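You operate a simulated robot arm through the tools that you are given. There is no shell and no other tool.

The job below is to be done with a simulated robot arm. You get a single attempt, and the scene is never put back.

## Task
Cure the drip at the yellow water point.
Fine: dry its tray with the teal pad; shut its valve first, turn its clamp knob to the green mark, not into the red, open the valve again, put the pad back. What is to be rubbed or washed off counts as gone when no trace of it is left.

The check looks at the end state, three seconds after you hand in, the way a careful person would. Anything else that was tipped, shoved, dropped, spilled or broken makes it a failure.

## Robot
A 7-joint arm with a two-finger parallel gripper, fixed in place. Base frame: the origin is on the floor under the middle of its stand, x ahead of it, y to its left, z up. Readings come in mm, rad, newtons and seconds.
With the tool pointing down near the work surface it reaches from about 440 to 920 mm from the base axis. Its first joint turns from -2.496 to 2.496 rad. Payload 3 kg.
The TCP is the grasp point between the finger pads, 30 mm short of the fingertips. In the tool frame z runs along the fingers and y along their closing line. The gripper opens to 94 mm. The fingers are 28 mm wide and 10 mm thick; the gripper's body (50 by 96 mm) begins 55 mm behind the TCP.
Orientation is told as [roll, pitch, yaw] about the base's x, y, z axes, in that order, counted from this pose: with the fingers straight down and closing along the base's y, the tool's x points along the base's -x, its y along +y and its z along -z.

## Interface
- The arm moves only by the tool servo_tool. Its argument "motion" is a list of rows, each an object of numbers (a shift or turn left out is 0, a gripper value left out holds the last): "dx", "dy", "dz": the shift along the tool's x, y, z in mm; "ax", "ay", "az": the turn, a rotation vector about the tool's x, y, z in rad; "claw": the opening, from 0 (shut) to 1 (fully open). In form: [{"dx": .., "dy": .., "dz": .., "ax": .., "ay": .., "az": .., "claw": ..}, ...]. A call has 1 to 20 rows; each row is the pose to reach, as a shift and turn from the pose commanded when the call began, along the tool's axes at that moment. Rows are played at 5 a second. More than 50 mm and 0.15 rad between two rows, or a gripper value outside its range, and nothing of the call is played. Where a pose cannot be reached the arm comes as near as it can. A force on the tool above 90 N (or 10 N above the force at the start of the call, whichever is more), or a blocked arm, ends the call early, and 0.2 s more pass. The fingers move at their own pace (about 72 mm/s each) and stop on an object; they squeeze with about 22 N. The grip force told is the motor's: it shows also when the fingers shut on nothing. Time passes only in rows, and 0.2 s behind the last, so rows that repeat a pose let the fingers close. It gives the time, the measured TCP pose, the force on the tool (base axes), the opening and the grip force at its end, in the units of the frame above (readings bear some noise), with the torque about the TCP (base axes, N m) and any sound that the robot's microphone picked up.
- Cameras (640 x 400 px; columns grow to the right, rows downward): "scene" is fixed at [399.9, -649.7, 1480.3]; the picture's right is [0.92, -0.40, 0.00], its down [-0.16, -0.37, -0.92] and it looks along [0.37, 0.84, -0.40] (base axes); focal length 353 px, centre (320, 200). "wrist" rides on the gripper at [76, 14, -102] in the tool frame; the picture's right is [-0.18, 0.98, 0.00], its down [-0.75, -0.14, -0.64] and it looks along [-0.63, -0.12, 0.77] (tool axes); focal length 243 px, centre (320, 200).
- get_image(camera): a new picture of that camera. No time passes.
- pixel_to_xyz(camera, pixels): for up to 12 pixels [column, row] of the newest picture of that camera ("zoom" is the newest enlarged one), the place [x, y, z] in the base frame of the surface seen there, good to about 2 mm. No time passes.
- zoom(camera, box): a new picture of the part [left, top, right, bottom] of that camera's present view, enlarged. No time passes.
- close_job(): hands the job in; it is judged then, once.

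Open the gripper and draw the arm clear of the work before you hand the job in, unless the task says otherwise.

The tools are called after "Call:" as name(argument=value, ...) on one line, values as JSON. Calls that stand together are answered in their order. servo_tool: Moves the arm, as the interface text tells. Its arguments: {"type":"object","properties":{"motion":{"type":"array","items":{"type":"object","properties":{"dx":{"type":"number"},"dy":{"type":"number"},"dz":{"type":"number"},"ax":{"type":"number"},"ay":{"type":"number"},"az":{"type":"number"},"claw":{"type":"number"}}}}},"required":["motion"]} The other tools are called the same way: get_image (camera) takes a picture; pixel_to_xyz (camera, pixels) gives the place of the surface under pixels of a picture; zoom (camera, box) takes an enlarged picture of a part of a camera's view; close_job () hands the job in.

At the start:

```text
time_s: 0.0
ee_pos: [445.8, 53.6, 1324.4]
ee_rot: [0.0, 0.002, 0.0]
ft_force: [0.1, 0.3, 0.1]
ft_torque: [0.02, 0.01, 0.0]
opening: 93.6
grasp_force: 0.1
```

scene: 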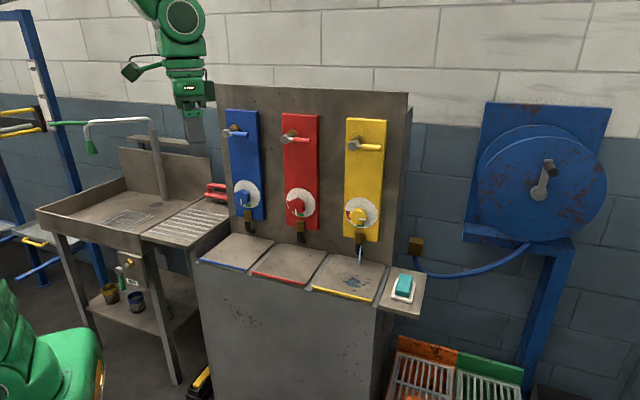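
wrist: 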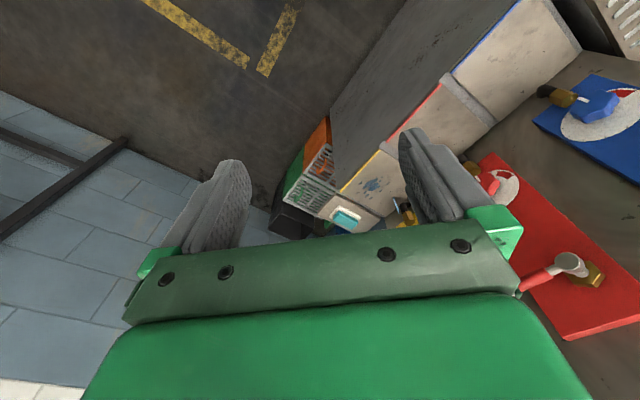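

The scene shows three water points; the yellow one (valve handle near (365,145), knob near (357,215), tray near (345,275)) and the teal pad at (403,284). I zoom in on these for detail.

Call:
zoom(camera="scene", box=[320, 100, 420, 180])

Call:
zoom(camera="scene", box=[320, 180, 400, 250])

Call:
zoom(camera="scene", box=[290, 230, 440, 330])

```text
5.00 times, centred on (370, 140) of scene
```

zoom: 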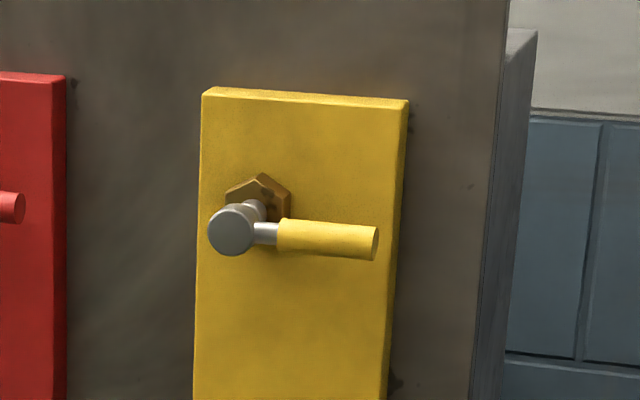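

```text
5.71 times, centred on (360, 215) of scene
```

zoom: 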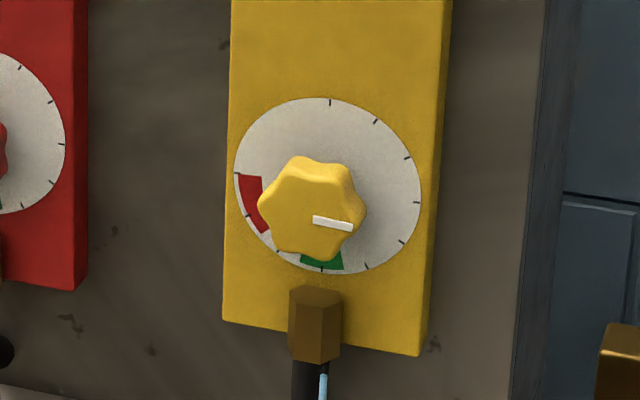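

```text
4.00 times, centred on (365, 280) of scene
```

zoom: 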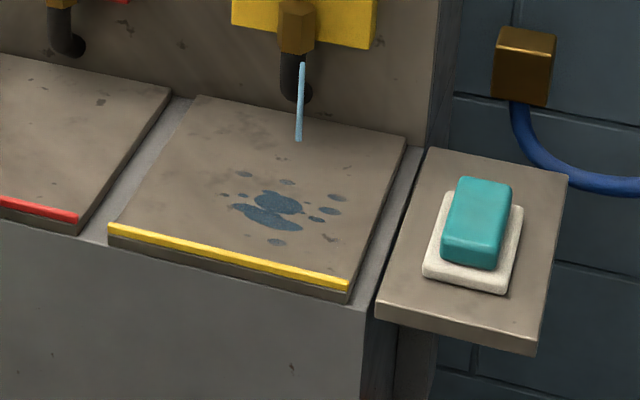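

I read off the 3D places of the valve, knob, tray and pad from the scene picture.

Call:
pixel_to_xyz(camera="scene", pixels=[[354, 120], [384, 122], [348, 228], [376, 240], [356, 146], [378, 148], [357, 215], [362, 219], [361, 237], [331, 125], [404, 95], [409, 240]])

Call:
zoom(camera="scene", box=[290, 230, 440, 330])

```text
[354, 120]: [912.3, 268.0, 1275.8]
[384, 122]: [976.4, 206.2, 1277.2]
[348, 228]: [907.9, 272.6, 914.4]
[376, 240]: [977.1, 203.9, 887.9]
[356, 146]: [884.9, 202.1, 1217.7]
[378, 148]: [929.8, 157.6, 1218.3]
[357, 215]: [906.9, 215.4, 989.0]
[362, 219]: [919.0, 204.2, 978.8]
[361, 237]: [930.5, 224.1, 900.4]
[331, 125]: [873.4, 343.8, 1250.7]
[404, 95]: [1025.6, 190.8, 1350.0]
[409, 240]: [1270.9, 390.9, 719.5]
```

```text
4.00 times, centred on (365, 280) of scene
```

zoom: 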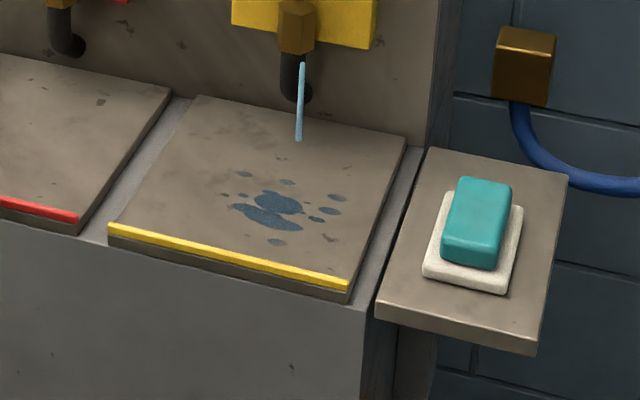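

Now the tray, its wet spots, pad and saucer coordinates from the zoomed picture.

Call:
pixel_to_xyz(camera="zoom", pixels=[[195, 95], [404, 138], [348, 280], [110, 224], [275, 203], [298, 136], [485, 180], [510, 188], [445, 235], [492, 245], [478, 215], [430, 275]])

Call:
pixel_to_xyz(camera="scene", pixels=[[223, 110], [256, 112], [282, 115], [317, 117], [347, 120], [385, 122], [240, 215], [297, 236], [358, 240], [346, 250], [420, 310], [360, 255]])

```text
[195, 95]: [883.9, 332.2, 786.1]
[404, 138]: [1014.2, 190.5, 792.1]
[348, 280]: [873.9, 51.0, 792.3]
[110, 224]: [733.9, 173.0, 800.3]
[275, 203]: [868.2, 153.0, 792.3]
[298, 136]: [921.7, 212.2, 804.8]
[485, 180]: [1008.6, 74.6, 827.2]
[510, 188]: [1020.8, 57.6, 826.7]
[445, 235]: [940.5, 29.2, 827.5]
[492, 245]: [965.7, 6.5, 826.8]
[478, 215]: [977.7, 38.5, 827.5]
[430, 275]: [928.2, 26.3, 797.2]
```

```text
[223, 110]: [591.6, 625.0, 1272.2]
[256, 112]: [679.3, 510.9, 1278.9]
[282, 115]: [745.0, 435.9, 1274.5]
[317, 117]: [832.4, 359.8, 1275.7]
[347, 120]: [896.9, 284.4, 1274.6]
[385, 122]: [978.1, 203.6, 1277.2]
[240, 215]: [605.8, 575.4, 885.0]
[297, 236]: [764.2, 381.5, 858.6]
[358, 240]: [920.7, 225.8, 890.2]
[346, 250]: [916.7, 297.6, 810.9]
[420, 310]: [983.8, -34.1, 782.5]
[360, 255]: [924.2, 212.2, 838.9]
```

The panel plane runs at 45° (x+y≈1181 on the yellow plate). I zoom on the red and blue points for comparison of normal lever and knob positions, and on the yellow dial again closely.

Call:
zoom(camera="scene", box=[220, 100, 330, 170])

Call:
zoom(camera="scene", box=[225, 170, 335, 250])

Call:
zoom(camera="scene", box=[335, 190, 385, 235])

```text
5.71 times, centred on (275, 135) of scene
```

zoom: 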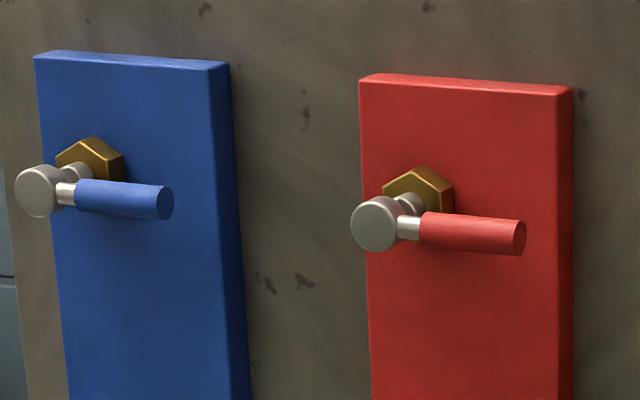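

```text
5.00 times, centred on (280, 210) of scene
```

zoom: 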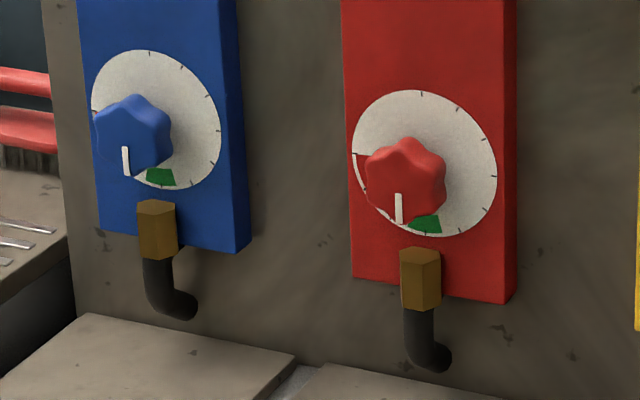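

```text
8.89 times, centred on (360, 212) of scene
```

zoom: 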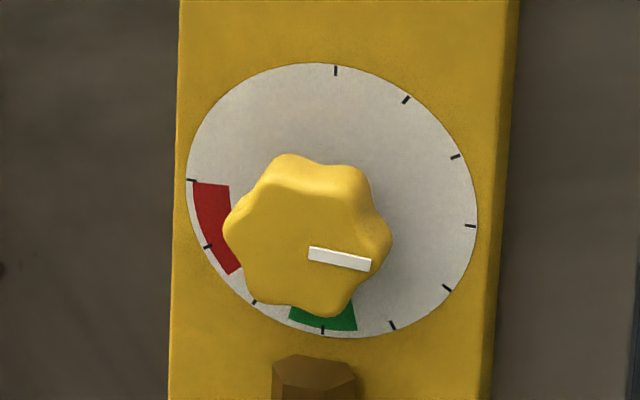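

Red and blue pointers sit at the 6 o'clock green mark; the yellow pointer (bar at zoom (310,253)→(372,265)) points to 3 o'clock (90°), green is centred at 180°, red from about 225° to 270°, so it needs a 90° clockwise turn. First I bring the tool in front of the yellow panel, pointing horizontally at it.

Call:
servo_tool(motion=[{"dx": -25.2, "dy": 3.7, "dz": 12.4, "ax": -0.0439, "ay": -0.1059, "az": -0.0439, "claw": 1}, {"dx": -50.5, "dy": 7.5, "dz": 24.9, "ax": -0.0877, "ay": -0.2118, "az": -0.0877}, {"dx": -75.7, "dy": 11.2, "dz": 37.3, "ax": -0.1316, "ay": -0.3176, "az": -0.1316}, {"dx": -100.9, "dy": 15.0, "dz": 49.7, "ax": -0.1754, "ay": -0.4235, "az": -0.1754}, {"dx": -126.1, "dy": 18.7, "dz": 62.1, "ax": -0.2193, "ay": -0.5294, "az": -0.2193}, {"dx": -151.4, "dy": 22.5, "dz": 74.6, "ax": -0.2631, "ay": -0.6353, "az": -0.2631}, {"dx": -176.6, "dy": 26.2, "dz": 87, "ax": -0.307, "ay": -0.7412, "az": -0.307}, {"dx": -201.8, "dy": 29.9, "dz": 99.4, "ax": -0.3509, "ay": -0.847, "az": -0.3509}, {"dx": -227.1, "dy": 33.7, "dz": 111.9, "ax": -0.3947, "ay": -0.9529, "az": -0.3947}, {"dx": -252.3, "dy": 37.4, "dz": 124.3, "ax": -0.4386, "ay": -1.0588, "az": -0.4386}, {"dx": -277.5, "dy": 41.2, "dz": 136.7, "ax": -0.4824, "ay": -1.1647, "az": -0.4824}, {"dx": -302.7, "dy": 44.9, "dz": 149.1, "ax": -0.5263, "ay": -1.2705, "az": -0.5263}, {"dx": -328, "dy": 48.7, "dz": 161.6, "ax": -0.5701, "ay": -1.3764, "az": -0.5701}, {"dx": -353.2, "dy": 52.4, "dz": 174, "ax": -0.614, "ay": -1.4823, "az": -0.614}])

```text
time_s: 3.0
ee_pos: [802.9, 107.1, 1151.4]
ee_rot: [1.406, -1.569, -0.617]
ft_force: [0.5, -0.2, 1.2]
ft_torque: [-0.06, 0.01, 0.04]
opening: 94.3
grasp_force: 0.0
out of reach, approached as far as the arm can: row 12
```

The tool is in front of the panel now, pointing horizontally (roll+yaw ≈ 45°). I look with both cameras.

Call:
get_image(camera="wrist")

Call:
get_image(camera="scene")

```text
taken
```

wrist: 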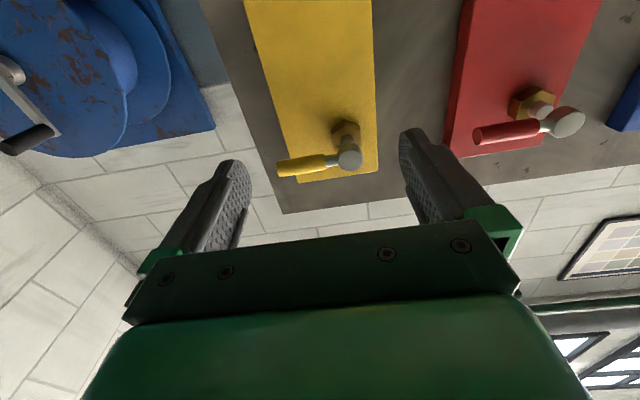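

```text
taken
```

scene: 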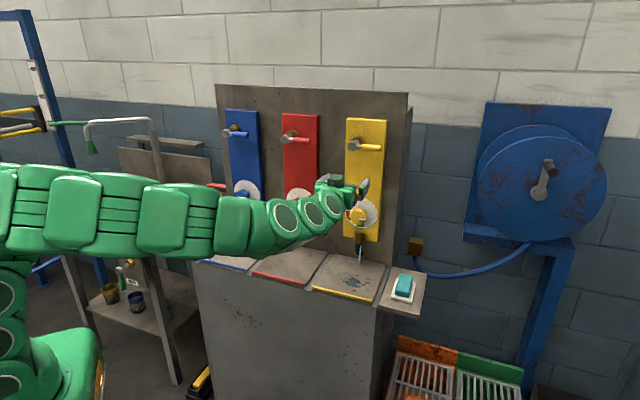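

The wrist view (upside down) shows the yellow lever from (280,170) to hub (350,158). I measure the lever geometry with the wrist camera.

Call:
zoom(camera="wrist", box=[250, 100, 400, 200])

Call:
pixel_to_xyz(camera="wrist", pixels=[[282, 168], [290, 167], [300, 165], [310, 163], [320, 161], [334, 158], [350, 160], [350, 148], [346, 132], [265, 60], [330, 60], [340, 100]])

```text
4.00 times, centred on (325, 150) of wrist
```

zoom: 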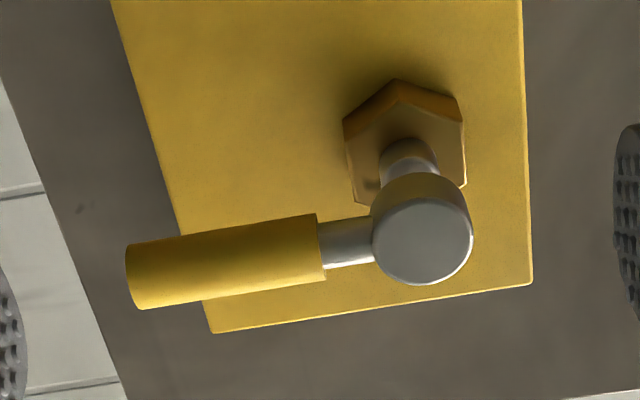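

```text
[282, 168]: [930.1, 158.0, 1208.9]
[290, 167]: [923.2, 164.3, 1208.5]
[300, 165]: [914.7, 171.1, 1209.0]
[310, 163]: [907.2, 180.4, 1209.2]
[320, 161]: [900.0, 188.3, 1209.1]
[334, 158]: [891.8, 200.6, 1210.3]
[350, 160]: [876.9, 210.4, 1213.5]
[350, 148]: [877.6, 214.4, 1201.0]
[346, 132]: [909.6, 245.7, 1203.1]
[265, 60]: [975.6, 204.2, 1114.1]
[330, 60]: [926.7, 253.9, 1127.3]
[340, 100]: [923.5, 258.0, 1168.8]
```

The lever axis is at d≈777 (distance along the panel normal), z≈1214, with its pivot at u≈471 and its sleeve from u≈497 to 548. I turn the gripper −90° about its axis so it closes vertically and move in front of the lever sleeve.

Call:
servo_tool(motion=[{"dx": -5.7, "dy": -3.5, "dz": 4.2, "az": -0.1428}, {"dx": -11.4, "dy": -6.9, "dz": 8.5, "az": -0.2856}, {"dx": -17.1, "dy": -10.4, "dz": 12.7, "az": -0.4284}, {"dx": -22.8, "dy": -13.8, "dz": 16.9, "az": -0.5712}, {"dx": -28.5, "dy": -17.3, "dz": 21.1, "az": -0.714}, {"dx": -34.1, "dy": -20.7, "dz": 25.4, "az": -0.8568}, {"dx": -39.8, "dy": -24.2, "dz": 29.6, "az": -0.9996}, {"dx": -45.5, "dy": -27.6, "dz": 33.8, "az": -1.1424}, {"dx": -51.2, "dy": -31.1, "dz": 38.0, "az": -1.2852}, {"dx": -56.9, "dy": -34.5, "dz": 42.3, "az": -1.428}, {"dx": -62.6, "dy": -38, "dz": 46.5, "az": -1.5708}])

```text
time_s: 5.4
ee_pos: [872.4, 116.1, 1304.9]
ee_rot: [-1.495, -0.033, 2.353]
ft_force: [0.5, -0.2, -0.7]
ft_torque: [0.01, -0.03, 0.0]
opening: 93.9
grasp_force: 0.1
out of reach, approached as far as the arm can: row 6, 7, 8, 9, 10, 11
```

The arm ended 90 mm higher than asked (z 1305), so this wrist turn runs into limits. I look at how the arm is posed now.

Call:
get_image(camera="scene")

Call:
get_image(camera="wrist")

```text
taken
```

scene: 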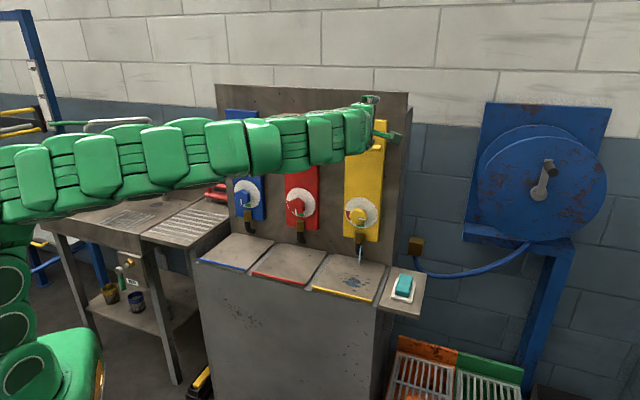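

```text
taken
```

wrist: 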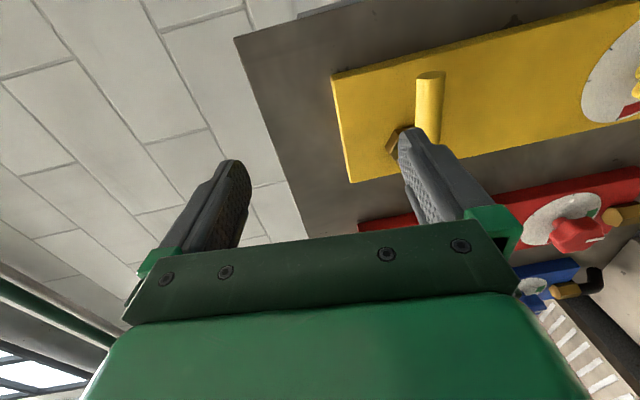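

The camera shows the arm stretched straight; the wrist limit is on this side. I go back to the earlier orientation and will then try turning the other way (+90°).

Call:
servo_tool(motion=[{"dx": -3.5, "dz": -4.2, "az": 0.1428}, {"dx": -6.9, "dz": -8.5, "az": 0.2856}, {"dx": -10.4, "dz": -12.7, "az": 0.4284}, {"dx": -13.8, "dz": -16.9, "az": 0.5712}, {"dx": -17.3, "dz": -21.1, "az": 0.714}, {"dx": -20.7, "dz": -25.4, "az": 0.8568}, {"dx": -24.2, "dz": -29.6, "az": 0.9996}, {"dx": -27.6, "dz": -33.8, "az": 1.1424}, {"dx": -31.1, "dz": -38.0, "az": 1.2852}, {"dx": -34.5, "dz": -42.3, "az": 1.428}, {"dx": -38, "dz": -46.5, "az": 1.5708}])

```text
time_s: 7.8
ee_pos: [813.9, 111.2, 1305.2]
ee_rot: [0.493, -1.487, 0.289]
ft_force: [0.7, -0.5, 0.9]
ft_torque: [0.01, 0.04, 0.01]
opening: 94.0
grasp_force: 0.1
```

The pose is back near the natural orientation but at z 1305 with a 4° tilt. I level it and lower to z≈1214 in front of the lever plane.

Call:
servo_tool(motion=[{"dx": 30.3, "dy": -2.2, "dz": 0.9, "ax": -0.001, "ay": -0.0246, "az": -0.0132}, {"dx": 60.6, "dy": -4.4, "dz": 1.8, "ax": -0.002, "ay": -0.0491, "az": -0.0265}, {"dx": 90.9, "dy": -6.6, "dz": 2.7, "ax": -0.003, "ay": -0.0737, "az": -0.0397}])

```text
time_s: 8.6
ee_pos: [816.6, 105.5, 1214.7]
ee_rot: [-1.717, -1.569, 2.503]
ft_force: [-0.1, -0.5, -0.2]
ft_torque: [0.03, 0.02, 0.0]
opening: 94.2
grasp_force: 0.0
```

Now at (816.6,105.5,1214.7), level and facing the panel. I try the +90° turn about the tool axis in place.

Call:
servo_tool(motion=[{"az": 0.1428}, {"az": 0.2856}, {"az": 0.4284}, {"az": 0.5712}, {"az": 0.714}, {"az": 0.8568}, {"az": 0.9996}, {"az": 1.1424}, {"az": 1.2852}, {"az": 1.428}, {"az": 1.5708}])

```text
time_s: 11.0
ee_pos: [815.1, 106.7, 1214.7]
ee_rot: [1.57, 0.0, -0.784]
ft_force: [-0.2, 0.7, 0.7]
ft_torque: [-0.02, -0.01, 0.03]
opening: 94.1
grasp_force: 0.0
```

The +90° turn works (fingers now close vertically). I shift to u≈530 and advance to d≈700 with the claw half open, then check alignment.

Call:
servo_tool(motion=[{"dx": -15, "dz": 24, "claw": 0.5}, {"dx": -29, "dz": 48, "claw": 0.5}, {"dx": -29, "dz": 48, "claw": 0.5}])

Call:
get_image(camera="wrist")

Call:
zoom(camera="scene", box=[310, 90, 430, 190])

```text
time_s: 11.8
ee_pos: [869.7, 122.7, 1214.2]
ee_rot: [1.57, -0.002, -0.781]
ft_force: [-0.1, 0.1, 0.3]
ft_torque: [0.0, 0.01, 0.02]
opening: 46.9
grasp_force: 0.0
```

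```text
taken
```

wrist: 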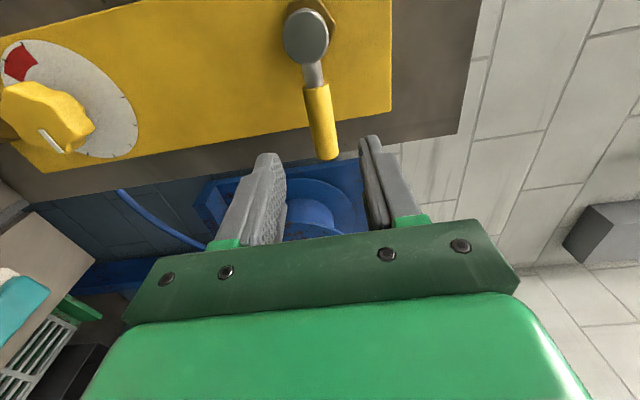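

```text
4.00 times, centred on (370, 140) of scene
```

zoom: 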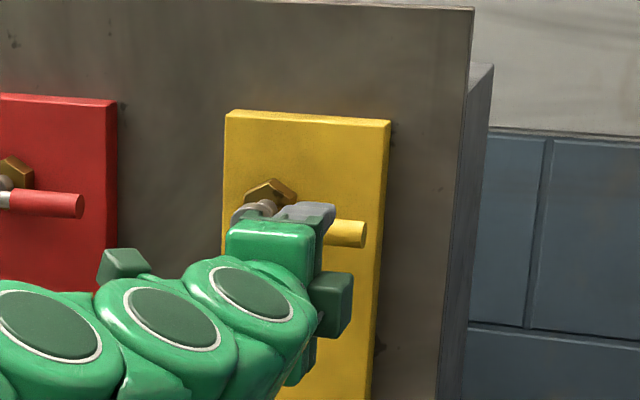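

The lever sleeve (wrist px (312,90)→(328,155)) sits between the finger tips. I check its coordinates again from this side.

Call:
pixel_to_xyz(camera="wrist", pixels=[[328, 150], [322, 125], [316, 100], [312, 75], [305, 35], [310, 125], [334, 125], [320, 157], [278, 170], [368, 150], [40, 130], [90, 80]])

```text
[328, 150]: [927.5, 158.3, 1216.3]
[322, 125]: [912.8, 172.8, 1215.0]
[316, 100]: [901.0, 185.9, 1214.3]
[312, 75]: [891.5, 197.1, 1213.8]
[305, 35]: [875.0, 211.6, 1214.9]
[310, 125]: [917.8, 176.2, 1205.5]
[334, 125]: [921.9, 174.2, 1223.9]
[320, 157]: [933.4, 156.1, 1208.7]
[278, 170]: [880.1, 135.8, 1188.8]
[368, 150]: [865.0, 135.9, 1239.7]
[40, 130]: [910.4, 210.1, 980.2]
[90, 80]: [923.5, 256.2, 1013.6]
```

Lever centre is at z≈1214.7, matching the TCP. I advance 74 mm so the fingers straddle the sleeve, then narrow the claw to about 28 mm.

Call:
servo_tool(motion=[{"dz": 25, "claw": 0.5}, {"dz": 50, "claw": 0.5}, {"dz": 74, "claw": 0.5}, {"dz": 74, "claw": 0.28}, {"dz": 74, "claw": 0.28}])

Call:
get_image(camera="wrist")

```text
time_s: 13.0
ee_pos: [921.4, 173.3, 1212.5]
ee_rot: [1.57, -0.001, -0.784]
ft_force: [-0.6, 0.6, 0.5]
ft_torque: [-0.03, -0.03, 0.03]
opening: 26.5
grasp_force: 0.6
```

```text
taken
```

wrist: 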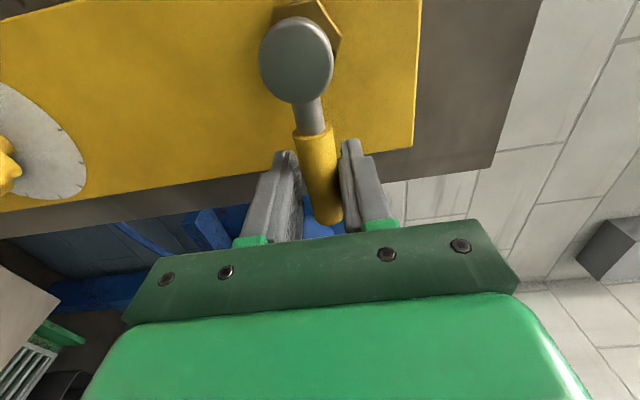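

The sleeve is caged between the fingers. I test a small counter-clockwise (upward) swing of about 0.17 rad around the pivot and watch the force.

Call:
servo_tool(motion=[{"dx": 0.1, "dy": 3.0, "az": -0.05}, {"dx": 0.3, "dy": 5.9, "az": -0.1}, {"dx": 0.7, "dy": 8.8, "az": -0.15}, {"dx": 0.9, "dy": 10.0, "az": -0.17}])

Call:
get_image(camera="wrist")

```text
time_s: 14.0
ee_pos: [920.6, 174.6, 1222.7]
ee_rot: [1.568, -0.17, -0.782]
ft_force: [-11.3, -1.9, -25.6]
ft_torque: [0.2, 0.52, -0.12]
opening: 40.2
grasp_force: 12.1
```

```text
taken
```

wrist: 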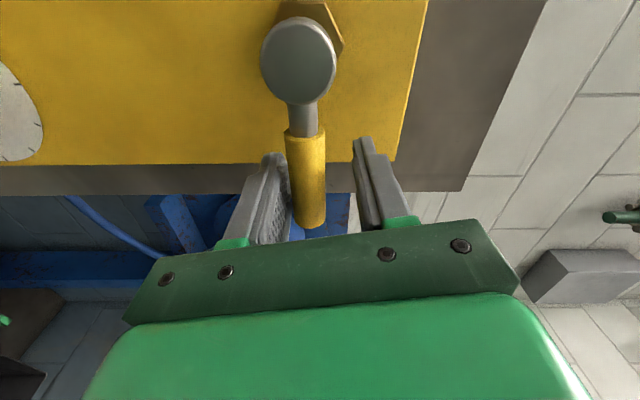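

The lower finger was forced open (opening 40 mm, −26 N), so the lever seems to resist upward motion. I check whether the lever moved at all.

Call:
pixel_to_xyz(camera="wrist", pixels=[[308, 220], [306, 180], [304, 145], [302, 115], [298, 60]])

Call:
zoom(camera="scene", box=[310, 90, 430, 190])

```text
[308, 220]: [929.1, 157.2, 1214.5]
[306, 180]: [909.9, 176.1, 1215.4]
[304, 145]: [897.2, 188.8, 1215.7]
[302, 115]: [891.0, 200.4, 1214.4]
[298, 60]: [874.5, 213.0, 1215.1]
```

```text
4.00 times, centred on (370, 140) of scene
```

zoom: 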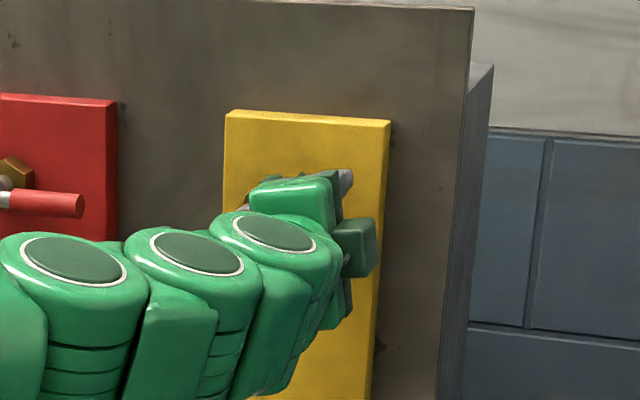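

The lever stayed at z≈1215, so it is against its open stop in that direction. I return and test the clockwise (downward) swing.

Call:
servo_tool(motion=[{"dx": -0.4, "dy": -5.0, "az": 0.09, "claw": 0.28}, {"dx": -0.9, "dy": -8.5, "az": 0.17, "claw": 0.28}, {"dx": -0.9, "dy": -8.5, "az": 0.17, "claw": 0.28}, {"dx": -0.7, "dy": -11.5, "az": 0.22}, {"dx": -0.4, "dy": -14.4, "az": 0.27}, {"dx": -0.1, "dy": -17.3, "az": 0.32}, {"dx": 0.5, "dy": -20.2, "az": 0.37}])

Call:
get_image(camera="wrist")

```text
time_s: 15.6
ee_pos: [923.4, 172.8, 1205.6]
ee_rot: [1.571, 0.199, -0.784]
ft_force: [0.6, 1.0, 2.5]
ft_torque: [-0.01, -0.01, -0.04]
opening: 26.4
grasp_force: 0.6
```

```text
taken
```

wrist: 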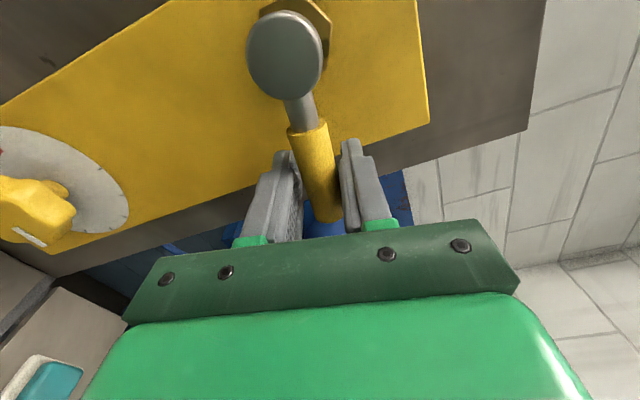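

Only about 2.5 N now. I check whether the lever has started to move down.

Call:
pixel_to_xyz(camera="wrist", pixels=[[325, 213], [318, 180], [310, 145], [298, 105], [284, 55]])

```text
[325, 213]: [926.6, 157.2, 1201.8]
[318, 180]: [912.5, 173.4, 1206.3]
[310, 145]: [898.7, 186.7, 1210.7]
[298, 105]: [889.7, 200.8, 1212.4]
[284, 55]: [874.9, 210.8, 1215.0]
```

The lever has swung down about 10°, so clockwise shuts the valve. I continue the arc around the pivot in a first chunk.

Call:
servo_tool(motion=[{"dx": 0.4, "dy": -7.2, "az": 0.12}, {"dx": 1.7, "dy": -14.3, "az": 0.24}, {"dx": 3.9, "dy": -21.1, "az": 0.36}, {"dx": 6.8, "dy": -27.7, "az": 0.48}, {"dx": 10.5, "dy": -33.9, "az": 0.6}])

Call:
get_image(camera="wrist")

```text
time_s: 16.8
ee_pos: [912.2, 182.9, 1172.8]
ee_rot: [1.569, 0.799, -0.786]
ft_force: [0.8, -0.9, 1.4]
ft_torque: [0.02, -0.04, 0.01]
opening: 26.9
grasp_force: 0.8
```

```text
taken
```

wrist: 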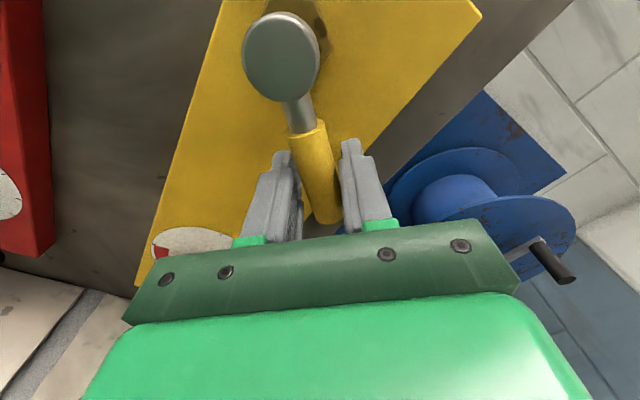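

The lever follows (now about 45–50° down), forces are small. I continue to the end stop.

Call:
servo_tool(motion=[{"dx": 0.4, "dy": -7.3, "az": 0.12}, {"dx": 1.7, "dy": -14.5, "az": 0.24}, {"dx": 3.9, "dy": -21.5, "az": 0.36}, {"dx": 6.9, "dy": -28.2, "az": 0.48}, {"dx": 10.7, "dy": -34.4, "az": 0.6}, {"dx": 15.1, "dy": -40.2, "az": 0.72}, {"dx": 18.5, "dy": -43.8, "az": 0.8}, {"dx": 21.2, "dy": -46.2, "az": 0.86}])

Call:
get_image(camera="wrist")

Call:
zoom(camera="scene", box=[300, 90, 440, 280])

```text
time_s: 18.6
ee_pos: [877.1, 214.9, 1157.3]
ee_rot: [-1.575, 1.484, 2.352]
ft_force: [2.2, -3.8, 1.6]
ft_torque: [-0.06, -0.03, -0.04]
opening: 29.1
grasp_force: 2.1
```

```text
taken
```

wrist: 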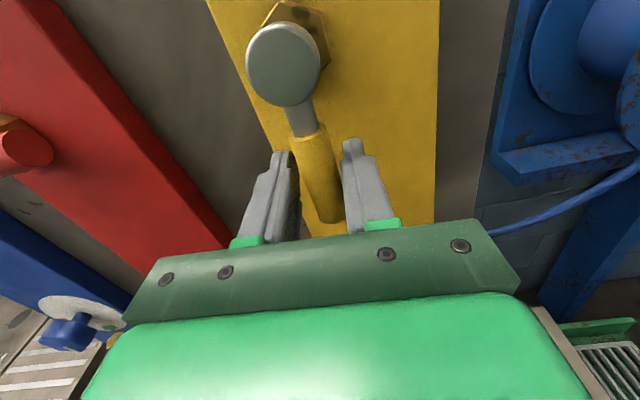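

```text
2.11 times, centred on (370, 185) of scene
```

zoom: 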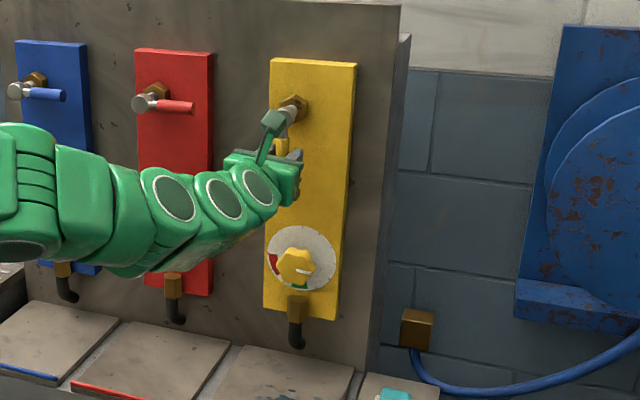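

The stream at the spout is gone in the zoom and the lever is about vertical. I measure the lever direction to see if it is at its stop.

Call:
pixel_to_xyz(camera="wrist", pixels=[[328, 215], [321, 185], [311, 145], [298, 110], [284, 60]])

Call:
zoom(camera="scene", box=[320, 220, 400, 300])

```text
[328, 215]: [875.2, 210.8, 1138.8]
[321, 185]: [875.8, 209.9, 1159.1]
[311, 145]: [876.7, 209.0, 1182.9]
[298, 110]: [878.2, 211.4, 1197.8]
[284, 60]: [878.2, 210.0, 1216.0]
```

```text
5.00 times, centred on (360, 260) of scene
```

zoom: 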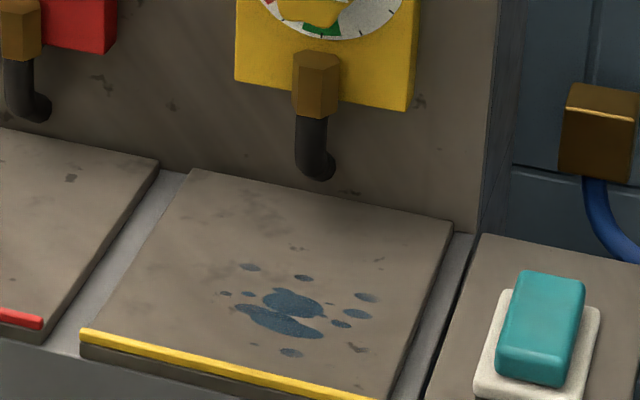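

The stream has stopped and the lever is near vertical. I push slightly further to make sure it's against its shut stop.

Call:
servo_tool(motion=[{"dx": 0.1, "dy": -2.5, "az": 0.04}, {"dx": 0.2, "dy": -4.7, "az": 0.08}])

Call:
get_image(camera="wrist")

```text
time_s: 19.2
ee_pos: [874.5, 217.1, 1156.4]
ee_rot: [-1.577, 1.404, 2.349]
ft_force: [8.6, -21.3, 9.1]
ft_torque: [-0.35, -0.27, -0.15]
opening: 37.1
grasp_force: 9.4
```

```text
taken
```

wrist: 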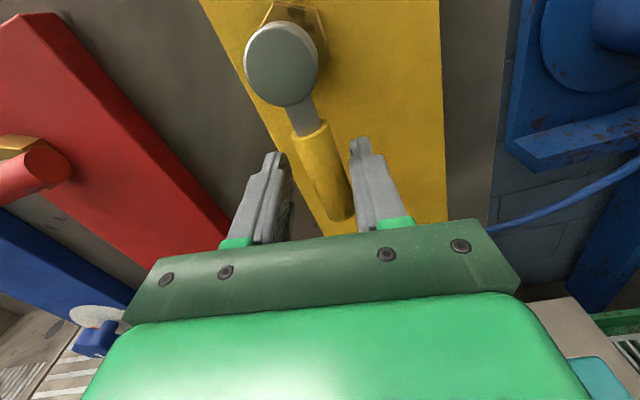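

The fingers got forced open (37 mm, ~22 N) with the lever not following: it's at the shut stop. I back off, widen the claw and retract straight away from the panel.

Call:
servo_tool(motion=[{"dx": 0, "dy": 5.5, "az": -0.1, "claw": 0.4}, {"dx": 0, "dy": 5.5, "az": -0.1, "claw": 0.5}, {"dx": 0, "dy": 5.5, "dz": -10, "az": -0.1, "claw": 0.5}, {"dx": 0, "dy": 5.5, "dz": -45, "az": -0.1}, {"dx": 0, "dy": 5.5, "dz": -85, "az": -0.1}, {"dx": 0, "dy": 5.5, "dz": -125, "az": -0.1}])

Call:
get_image(camera="wrist")

Call:
get_image(camera="scene")

```text
time_s: 20.6
ee_pos: [787.0, 128.0, 1153.6]
ee_rot: [-1.563, 1.505, 2.366]
ft_force: [-0.2, -0.1, -0.9]
ft_torque: [0.0, -0.03, 0.03]
opening: 47.2
grasp_force: 0.0
```

```text
taken
```

wrist: 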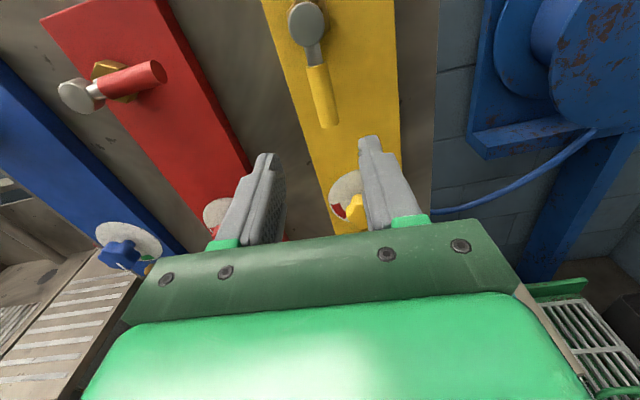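

```text
taken
```

scene: 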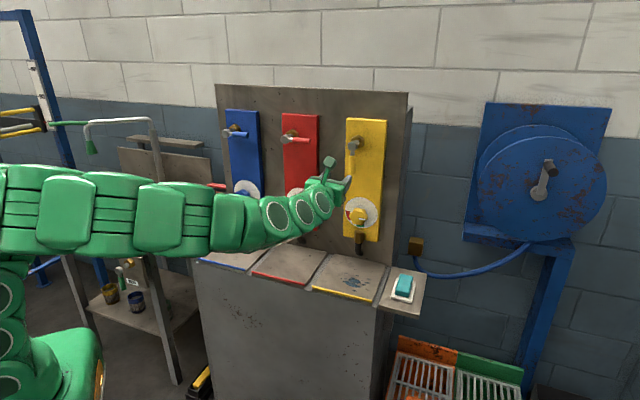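

The valve lever now points down (shut) and nothing else has moved. Next the knob: I measure dial, knob face and spout geometry.

Call:
zoom(camera="scene", box=[335, 190, 385, 235])

Call:
pixel_to_xyz(camera="zoom", pixels=[[335, 75], [323, 333], [195, 180], [468, 226], [318, 258], [370, 265], [305, 240], [255, 240], [345, 200], [310, 360], [315, 385], [300, 290]])

```text
8.89 times, centred on (360, 212) of scene
```

zoom: 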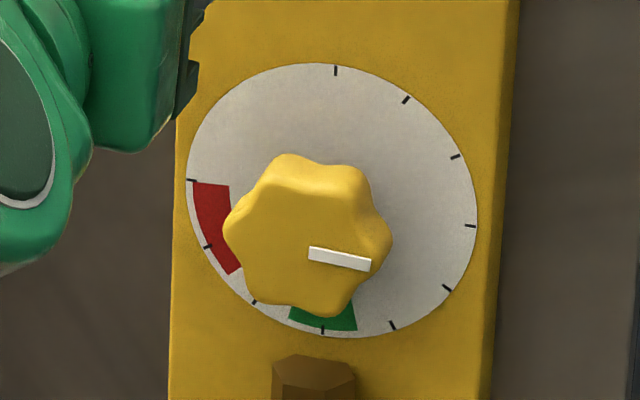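

```text
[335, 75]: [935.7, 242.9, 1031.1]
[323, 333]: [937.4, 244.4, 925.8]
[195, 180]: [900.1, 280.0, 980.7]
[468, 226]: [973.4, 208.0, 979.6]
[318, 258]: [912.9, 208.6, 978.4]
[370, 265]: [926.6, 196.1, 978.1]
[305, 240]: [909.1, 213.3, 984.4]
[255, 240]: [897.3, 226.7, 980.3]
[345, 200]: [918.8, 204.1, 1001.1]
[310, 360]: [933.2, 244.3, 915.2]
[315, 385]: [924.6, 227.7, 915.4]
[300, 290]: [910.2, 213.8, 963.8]
```

The knob axis is at u≈490, z≈979 with face at d≈793, the spout nut's top at z≈915. I move in front of the knob with the fingers closing vertically (so a +90° turn stays within the wrist's range).

Call:
servo_tool(motion=[{"dx": -14.4, "dy": 3.0, "dz": 3.6, "az": -0.1364, "claw": 0.87}, {"dx": -28.8, "dy": 5.9, "dz": 7.2, "az": -0.2728}, {"dx": -43.2, "dy": 8.9, "dz": 10.8, "az": -0.4093}, {"dx": -57.5, "dy": 11.8, "dz": 14.3, "az": -0.5457}, {"dx": -71.9, "dy": 14.8, "dz": 17.9, "az": -0.6821}, {"dx": -86.3, "dy": 17.8, "dz": 21.5, "az": -0.8185}, {"dx": -100.7, "dy": 20.7, "dz": 25.1, "az": -0.9549}, {"dx": -115.1, "dy": 23.7, "dz": 28.7, "az": -1.0913}, {"dx": -129.5, "dy": 26.6, "dz": 32.3, "az": -1.2278}, {"dx": -143.8, "dy": 29.6, "dz": 35.8, "az": -1.3642}, {"dx": -158.2, "dy": 32.5, "dz": 39.4, "az": -1.5006}, {"dx": -172.6, "dy": 35.5, "dz": 43, "az": -1.637}])

Call:
get_image(camera="wrist")

Call:
get_image(camera="scene")

```text
time_s: 23.2
ee_pos: [838.4, 142.4, 980.6]
ee_rot: [1.572, -0.002, -0.785]
ft_force: [0.0, 0.9, 0.8]
ft_torque: [0.01, -0.02, 0.0]
opening: 81.9
grasp_force: 0.1
```

```text
taken
```

wrist: 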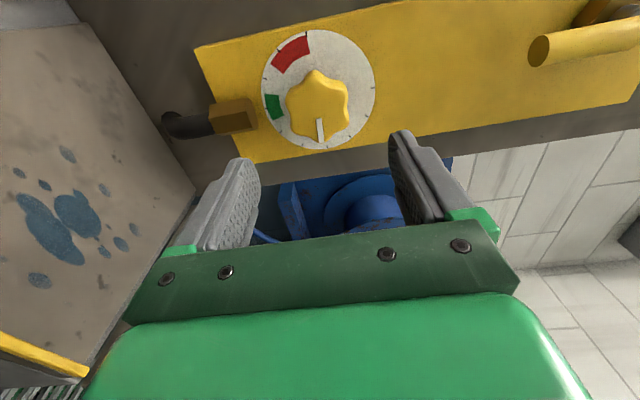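

```text
taken
```

scene: 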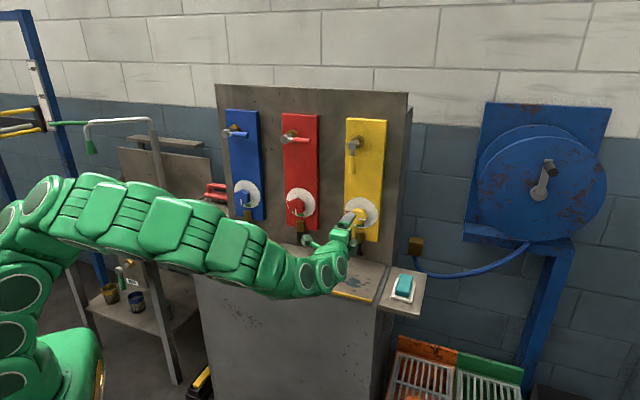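

The wrist camera sees the dial well: knob near (318,103), pointer at (320,130). I zoom in and measure.

Call:
zoom(camera="wrist", box=[240, 20, 400, 160])

Call:
pixel_to_xyz(camera="wrist", pixels=[[319, 120], [321, 139], [316, 102], [318, 72], [290, 100], [346, 100], [312, 138], [236, 118], [215, 120], [276, 105], [292, 52], [265, 88]])

```text
2.86 times, centred on (320, 90) of wrist
```

zoom: 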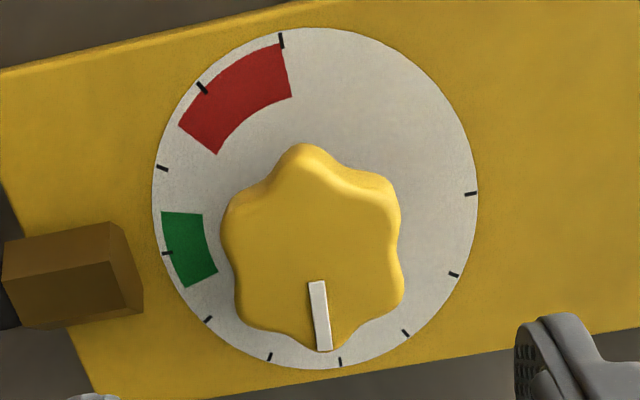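

```text
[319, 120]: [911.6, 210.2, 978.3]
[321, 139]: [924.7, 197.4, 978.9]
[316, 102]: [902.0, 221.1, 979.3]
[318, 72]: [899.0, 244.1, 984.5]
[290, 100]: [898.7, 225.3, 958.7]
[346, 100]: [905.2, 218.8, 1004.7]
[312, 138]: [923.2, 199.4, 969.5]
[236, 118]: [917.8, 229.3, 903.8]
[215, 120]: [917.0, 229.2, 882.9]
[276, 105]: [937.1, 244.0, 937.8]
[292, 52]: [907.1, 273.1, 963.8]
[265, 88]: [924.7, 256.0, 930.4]
```

Knob centre measured at about u=490, z=979.5, face d=793; TCP is at u=492, z=980.6. Before gripping I rehearse the +90° turn just in front of the knob (d≈755) to be sure the wrist can do it.

Call:
servo_tool(motion=[{"dx": 2, "dy": -1.2, "dz": 30}, {"dx": 2, "dy": -1.2, "dz": 60}, {"dx": 2, "dy": -1.2, "dz": 60, "az": 0.14}, {"dx": 2, "dy": -1.2, "dz": 60, "az": 0.28}, {"dx": 2, "dy": -1.2, "dz": 60, "az": 0.42}, {"dx": 2, "dy": -1.2, "dz": 60, "az": 0.56}, {"dx": 2, "dy": -1.2, "dz": 60, "az": 0.7}, {"dx": 2, "dy": -1.2, "dz": 60, "az": 0.84}, {"dx": 2, "dy": -1.2, "dz": 60, "az": 0.98}, {"dx": 2, "dy": -1.2, "dz": 60, "az": 1.12}, {"dx": 2, "dy": -1.2, "dz": 60, "az": 1.26}, {"dx": 2, "dy": -1.2, "dz": 60, "az": 1.4}, {"dx": 2, "dy": -1.2, "dz": 60, "az": 1.54}, {"dx": 2, "dy": -1.2, "dz": 60, "az": 1.66}])

Call:
get_image(camera="wrist")

```text
time_s: 26.2
ee_pos: [876.8, 184.9, 979.4]
ee_rot: [-1.564, 1.476, 2.365]
ft_force: [0.0, -0.7, 0.2]
ft_torque: [-0.04, 0.02, -0.02]
opening: 81.7
grasp_force: 0.1
```

```text
taken
```

wrist: 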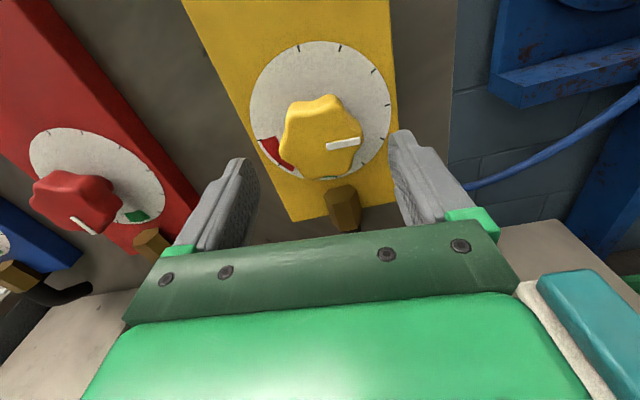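

The turn is feasible. I rotate back −1.66 rad and then advance to d≈797 so that the fingers straddle the knob.

Call:
servo_tool(motion=[{"az": -0.14}, {"az": -0.28}, {"az": -0.42}, {"az": -0.56}, {"az": -0.7}, {"az": -0.84}, {"az": -0.98}, {"az": -1.12}, {"az": -1.26}, {"az": -1.4}, {"az": -1.54}, {"az": -1.66}, {"az": -1.66, "dz": 23}, {"az": -1.66, "dz": 46}, {"az": -1.66, "dz": 46}])

Call:
get_image(camera="wrist")

```text
time_s: 29.4
ee_pos: [908.8, 218.5, 981.2]
ee_rot: [1.572, -0.002, -0.783]
ft_force: [0.9, 0.3, 0.1]
ft_torque: [-0.02, 0.02, 0.0]
opening: 81.9
grasp_force: 0.0
```

```text
taken
```

wrist: 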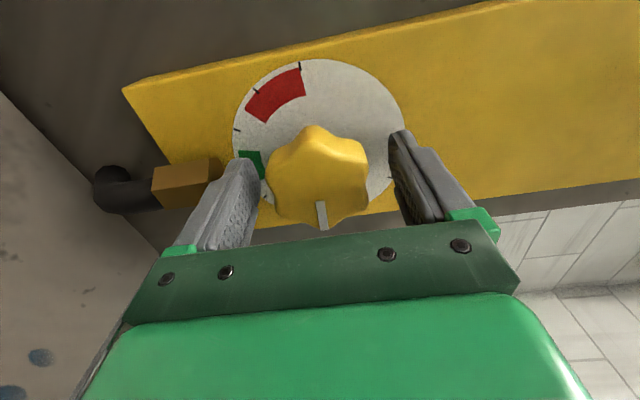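

The fingers straddle the knob (px 265–368). I shift 1.5 mm down and close on it.

Call:
servo_tool(motion=[{"dy": -1.5, "claw": 0.7}, {"dy": -1.5, "claw": 0.6}, {"dy": -1.5, "claw": 0.5}, {"dy": -1.5, "claw": 0.3}, {"dy": -1.5, "claw": 0.3}, {"dy": -1.5, "claw": 0.0}, {"dy": -1.5, "claw": 0.0}])

Call:
get_image(camera="wrist")

```text
time_s: 31.0
ee_pos: [910.6, 216.7, 980.6]
ee_rot: [1.572, -0.001, -0.785]
ft_force: [7.2, -2.4, 13.1]
ft_torque: [-0.17, 0.15, -0.11]
opening: 55.6
grasp_force: 45.0
```

```text
taken
```

wrist: 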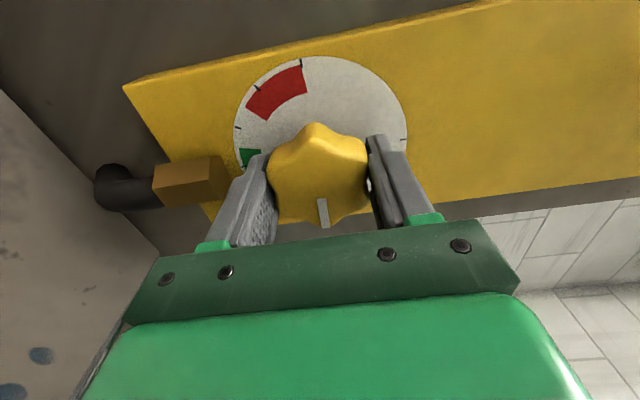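

The knob is gripped (55.6 mm, pointer still at 90°). I turn clockwise by 0.5 rad first and check that the knob follows.

Call:
servo_tool(motion=[{"dy": 0.7, "az": 0.1}, {"dy": 0.7, "az": 0.2}, {"dy": 0.7, "az": 0.3}, {"dy": 0.7, "az": 0.4}, {"dy": 0.7, "az": 0.5}])

Call:
get_image(camera="wrist")

```text
time_s: 32.2
ee_pos: [909.5, 216.8, 980.5]
ee_rot: [1.573, 0.502, -0.783]
ft_force: [-26.2, -28.3, 25.9]
ft_torque: [0.09, -0.17, 0.11]
opening: 55.5
grasp_force: 44.7
```

```text
taken
```

wrist: 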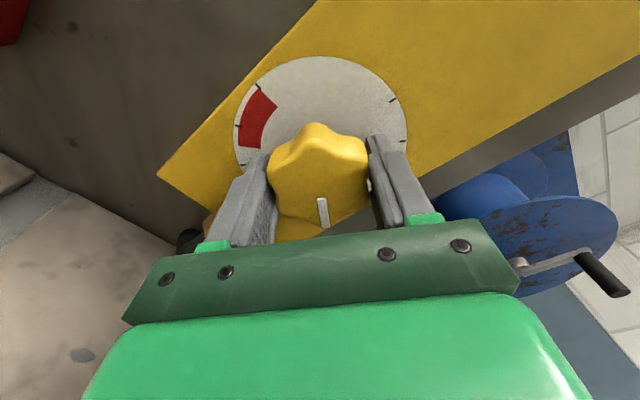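

The knob follows the gripper (pointer unchanged relative to the fingers). Some side force built up (≈26 N up, 38 N out), so I relieve about 1 mm and turn another 0.5 rad.

Call:
servo_tool(motion=[{"dx": 0.5, "dy": 0.9, "dz": -1.0, "az": 0.1}, {"dx": 0.5, "dy": 0.9, "dz": -1.0, "az": 0.2}, {"dx": 0.5, "dy": 0.9, "dz": -1.0, "az": 0.3}, {"dx": 0.5, "dy": 0.9, "dz": -1.0, "az": 0.4}, {"dx": 0.5, "dy": 0.9, "dz": -1.0, "az": 0.5}])

Call:
get_image(camera="wrist")

```text
time_s: 33.4
ee_pos: [909.5, 216.6, 979.0]
ee_rot: [1.57, 1.001, -0.784]
ft_force: [35.4, -1.9, 17.8]
ft_torque: [-0.27, 0.18, -0.74]
opening: 55.3
grasp_force: 45.2
```

```text
taken
```

wrist: 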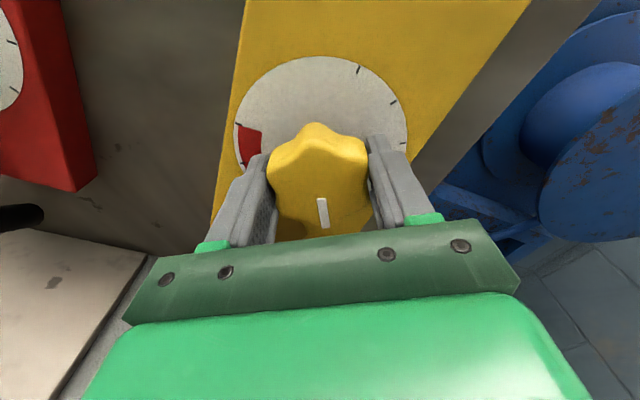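

The knob is now at roughly 147°. I turn another 0.5 rad with a slight relief shift.

Call:
servo_tool(motion=[{"dy": 0.9, "dz": 0.5, "az": 0.1}, {"dy": 0.9, "dz": 0.5, "az": 0.2}, {"dy": 0.9, "dz": 0.5, "az": 0.3}, {"dy": 0.9, "dz": 0.5, "az": 0.4}, {"dy": 0.9, "dz": 0.5, "az": 0.5}])

Call:
get_image(camera="wrist")

Call:
zoom(camera="scene", box=[320, 180, 400, 250])

```text
time_s: 34.6
ee_pos: [910.1, 217.2, 980.4]
ee_rot: [1.558, 1.501, -0.796]
ft_force: [41.1, 1.0, 12.8]
ft_torque: [0.17, -0.27, -0.22]
opening: 55.5
grasp_force: 44.9
```

```text
taken
```

wrist: 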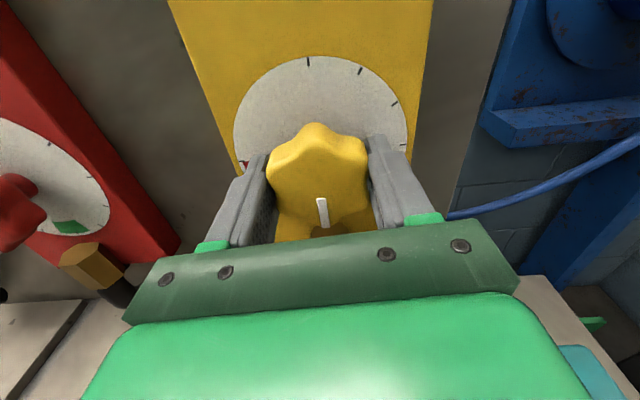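

```text
5.71 times, centred on (360, 215) of scene
```

zoom: 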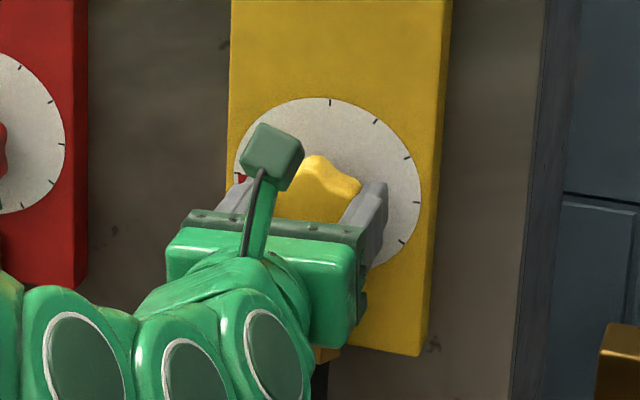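

Tool has turned 86°; I add the remaining 0.07 rad and then measure the pointer bar ends.

Call:
servo_tool(motion=[{"dx": -0.1, "dy": 0.3, "az": 0.035}, {"dx": -0.1, "dy": 0.3, "az": 0.07}])

Call:
zoom(camera="wrist", box=[240, 100, 400, 240])

Call:
pixel_to_xyz(camera="zoom", pixels=[[317, 285], [321, 300], [326, 315], [330, 335], [333, 350]])

```text
time_s: 35.2
ee_pos: [909.0, 216.2, 979.8]
ee_rot: [-0.751, 1.568, -3.104]
ft_force: [24.2, 4.6, 11.7]
ft_torque: [-0.43, 0.4, -0.54]
opening: 55.5
grasp_force: 44.9
```

```text
2.86 times, centred on (320, 170) of wrist
```

zoom: 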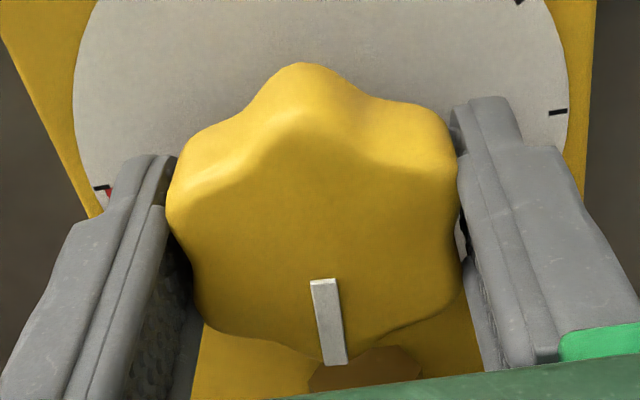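

```text
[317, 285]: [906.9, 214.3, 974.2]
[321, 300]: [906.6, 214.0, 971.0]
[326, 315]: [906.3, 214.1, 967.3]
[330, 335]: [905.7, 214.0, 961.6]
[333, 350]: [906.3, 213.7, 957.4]
```

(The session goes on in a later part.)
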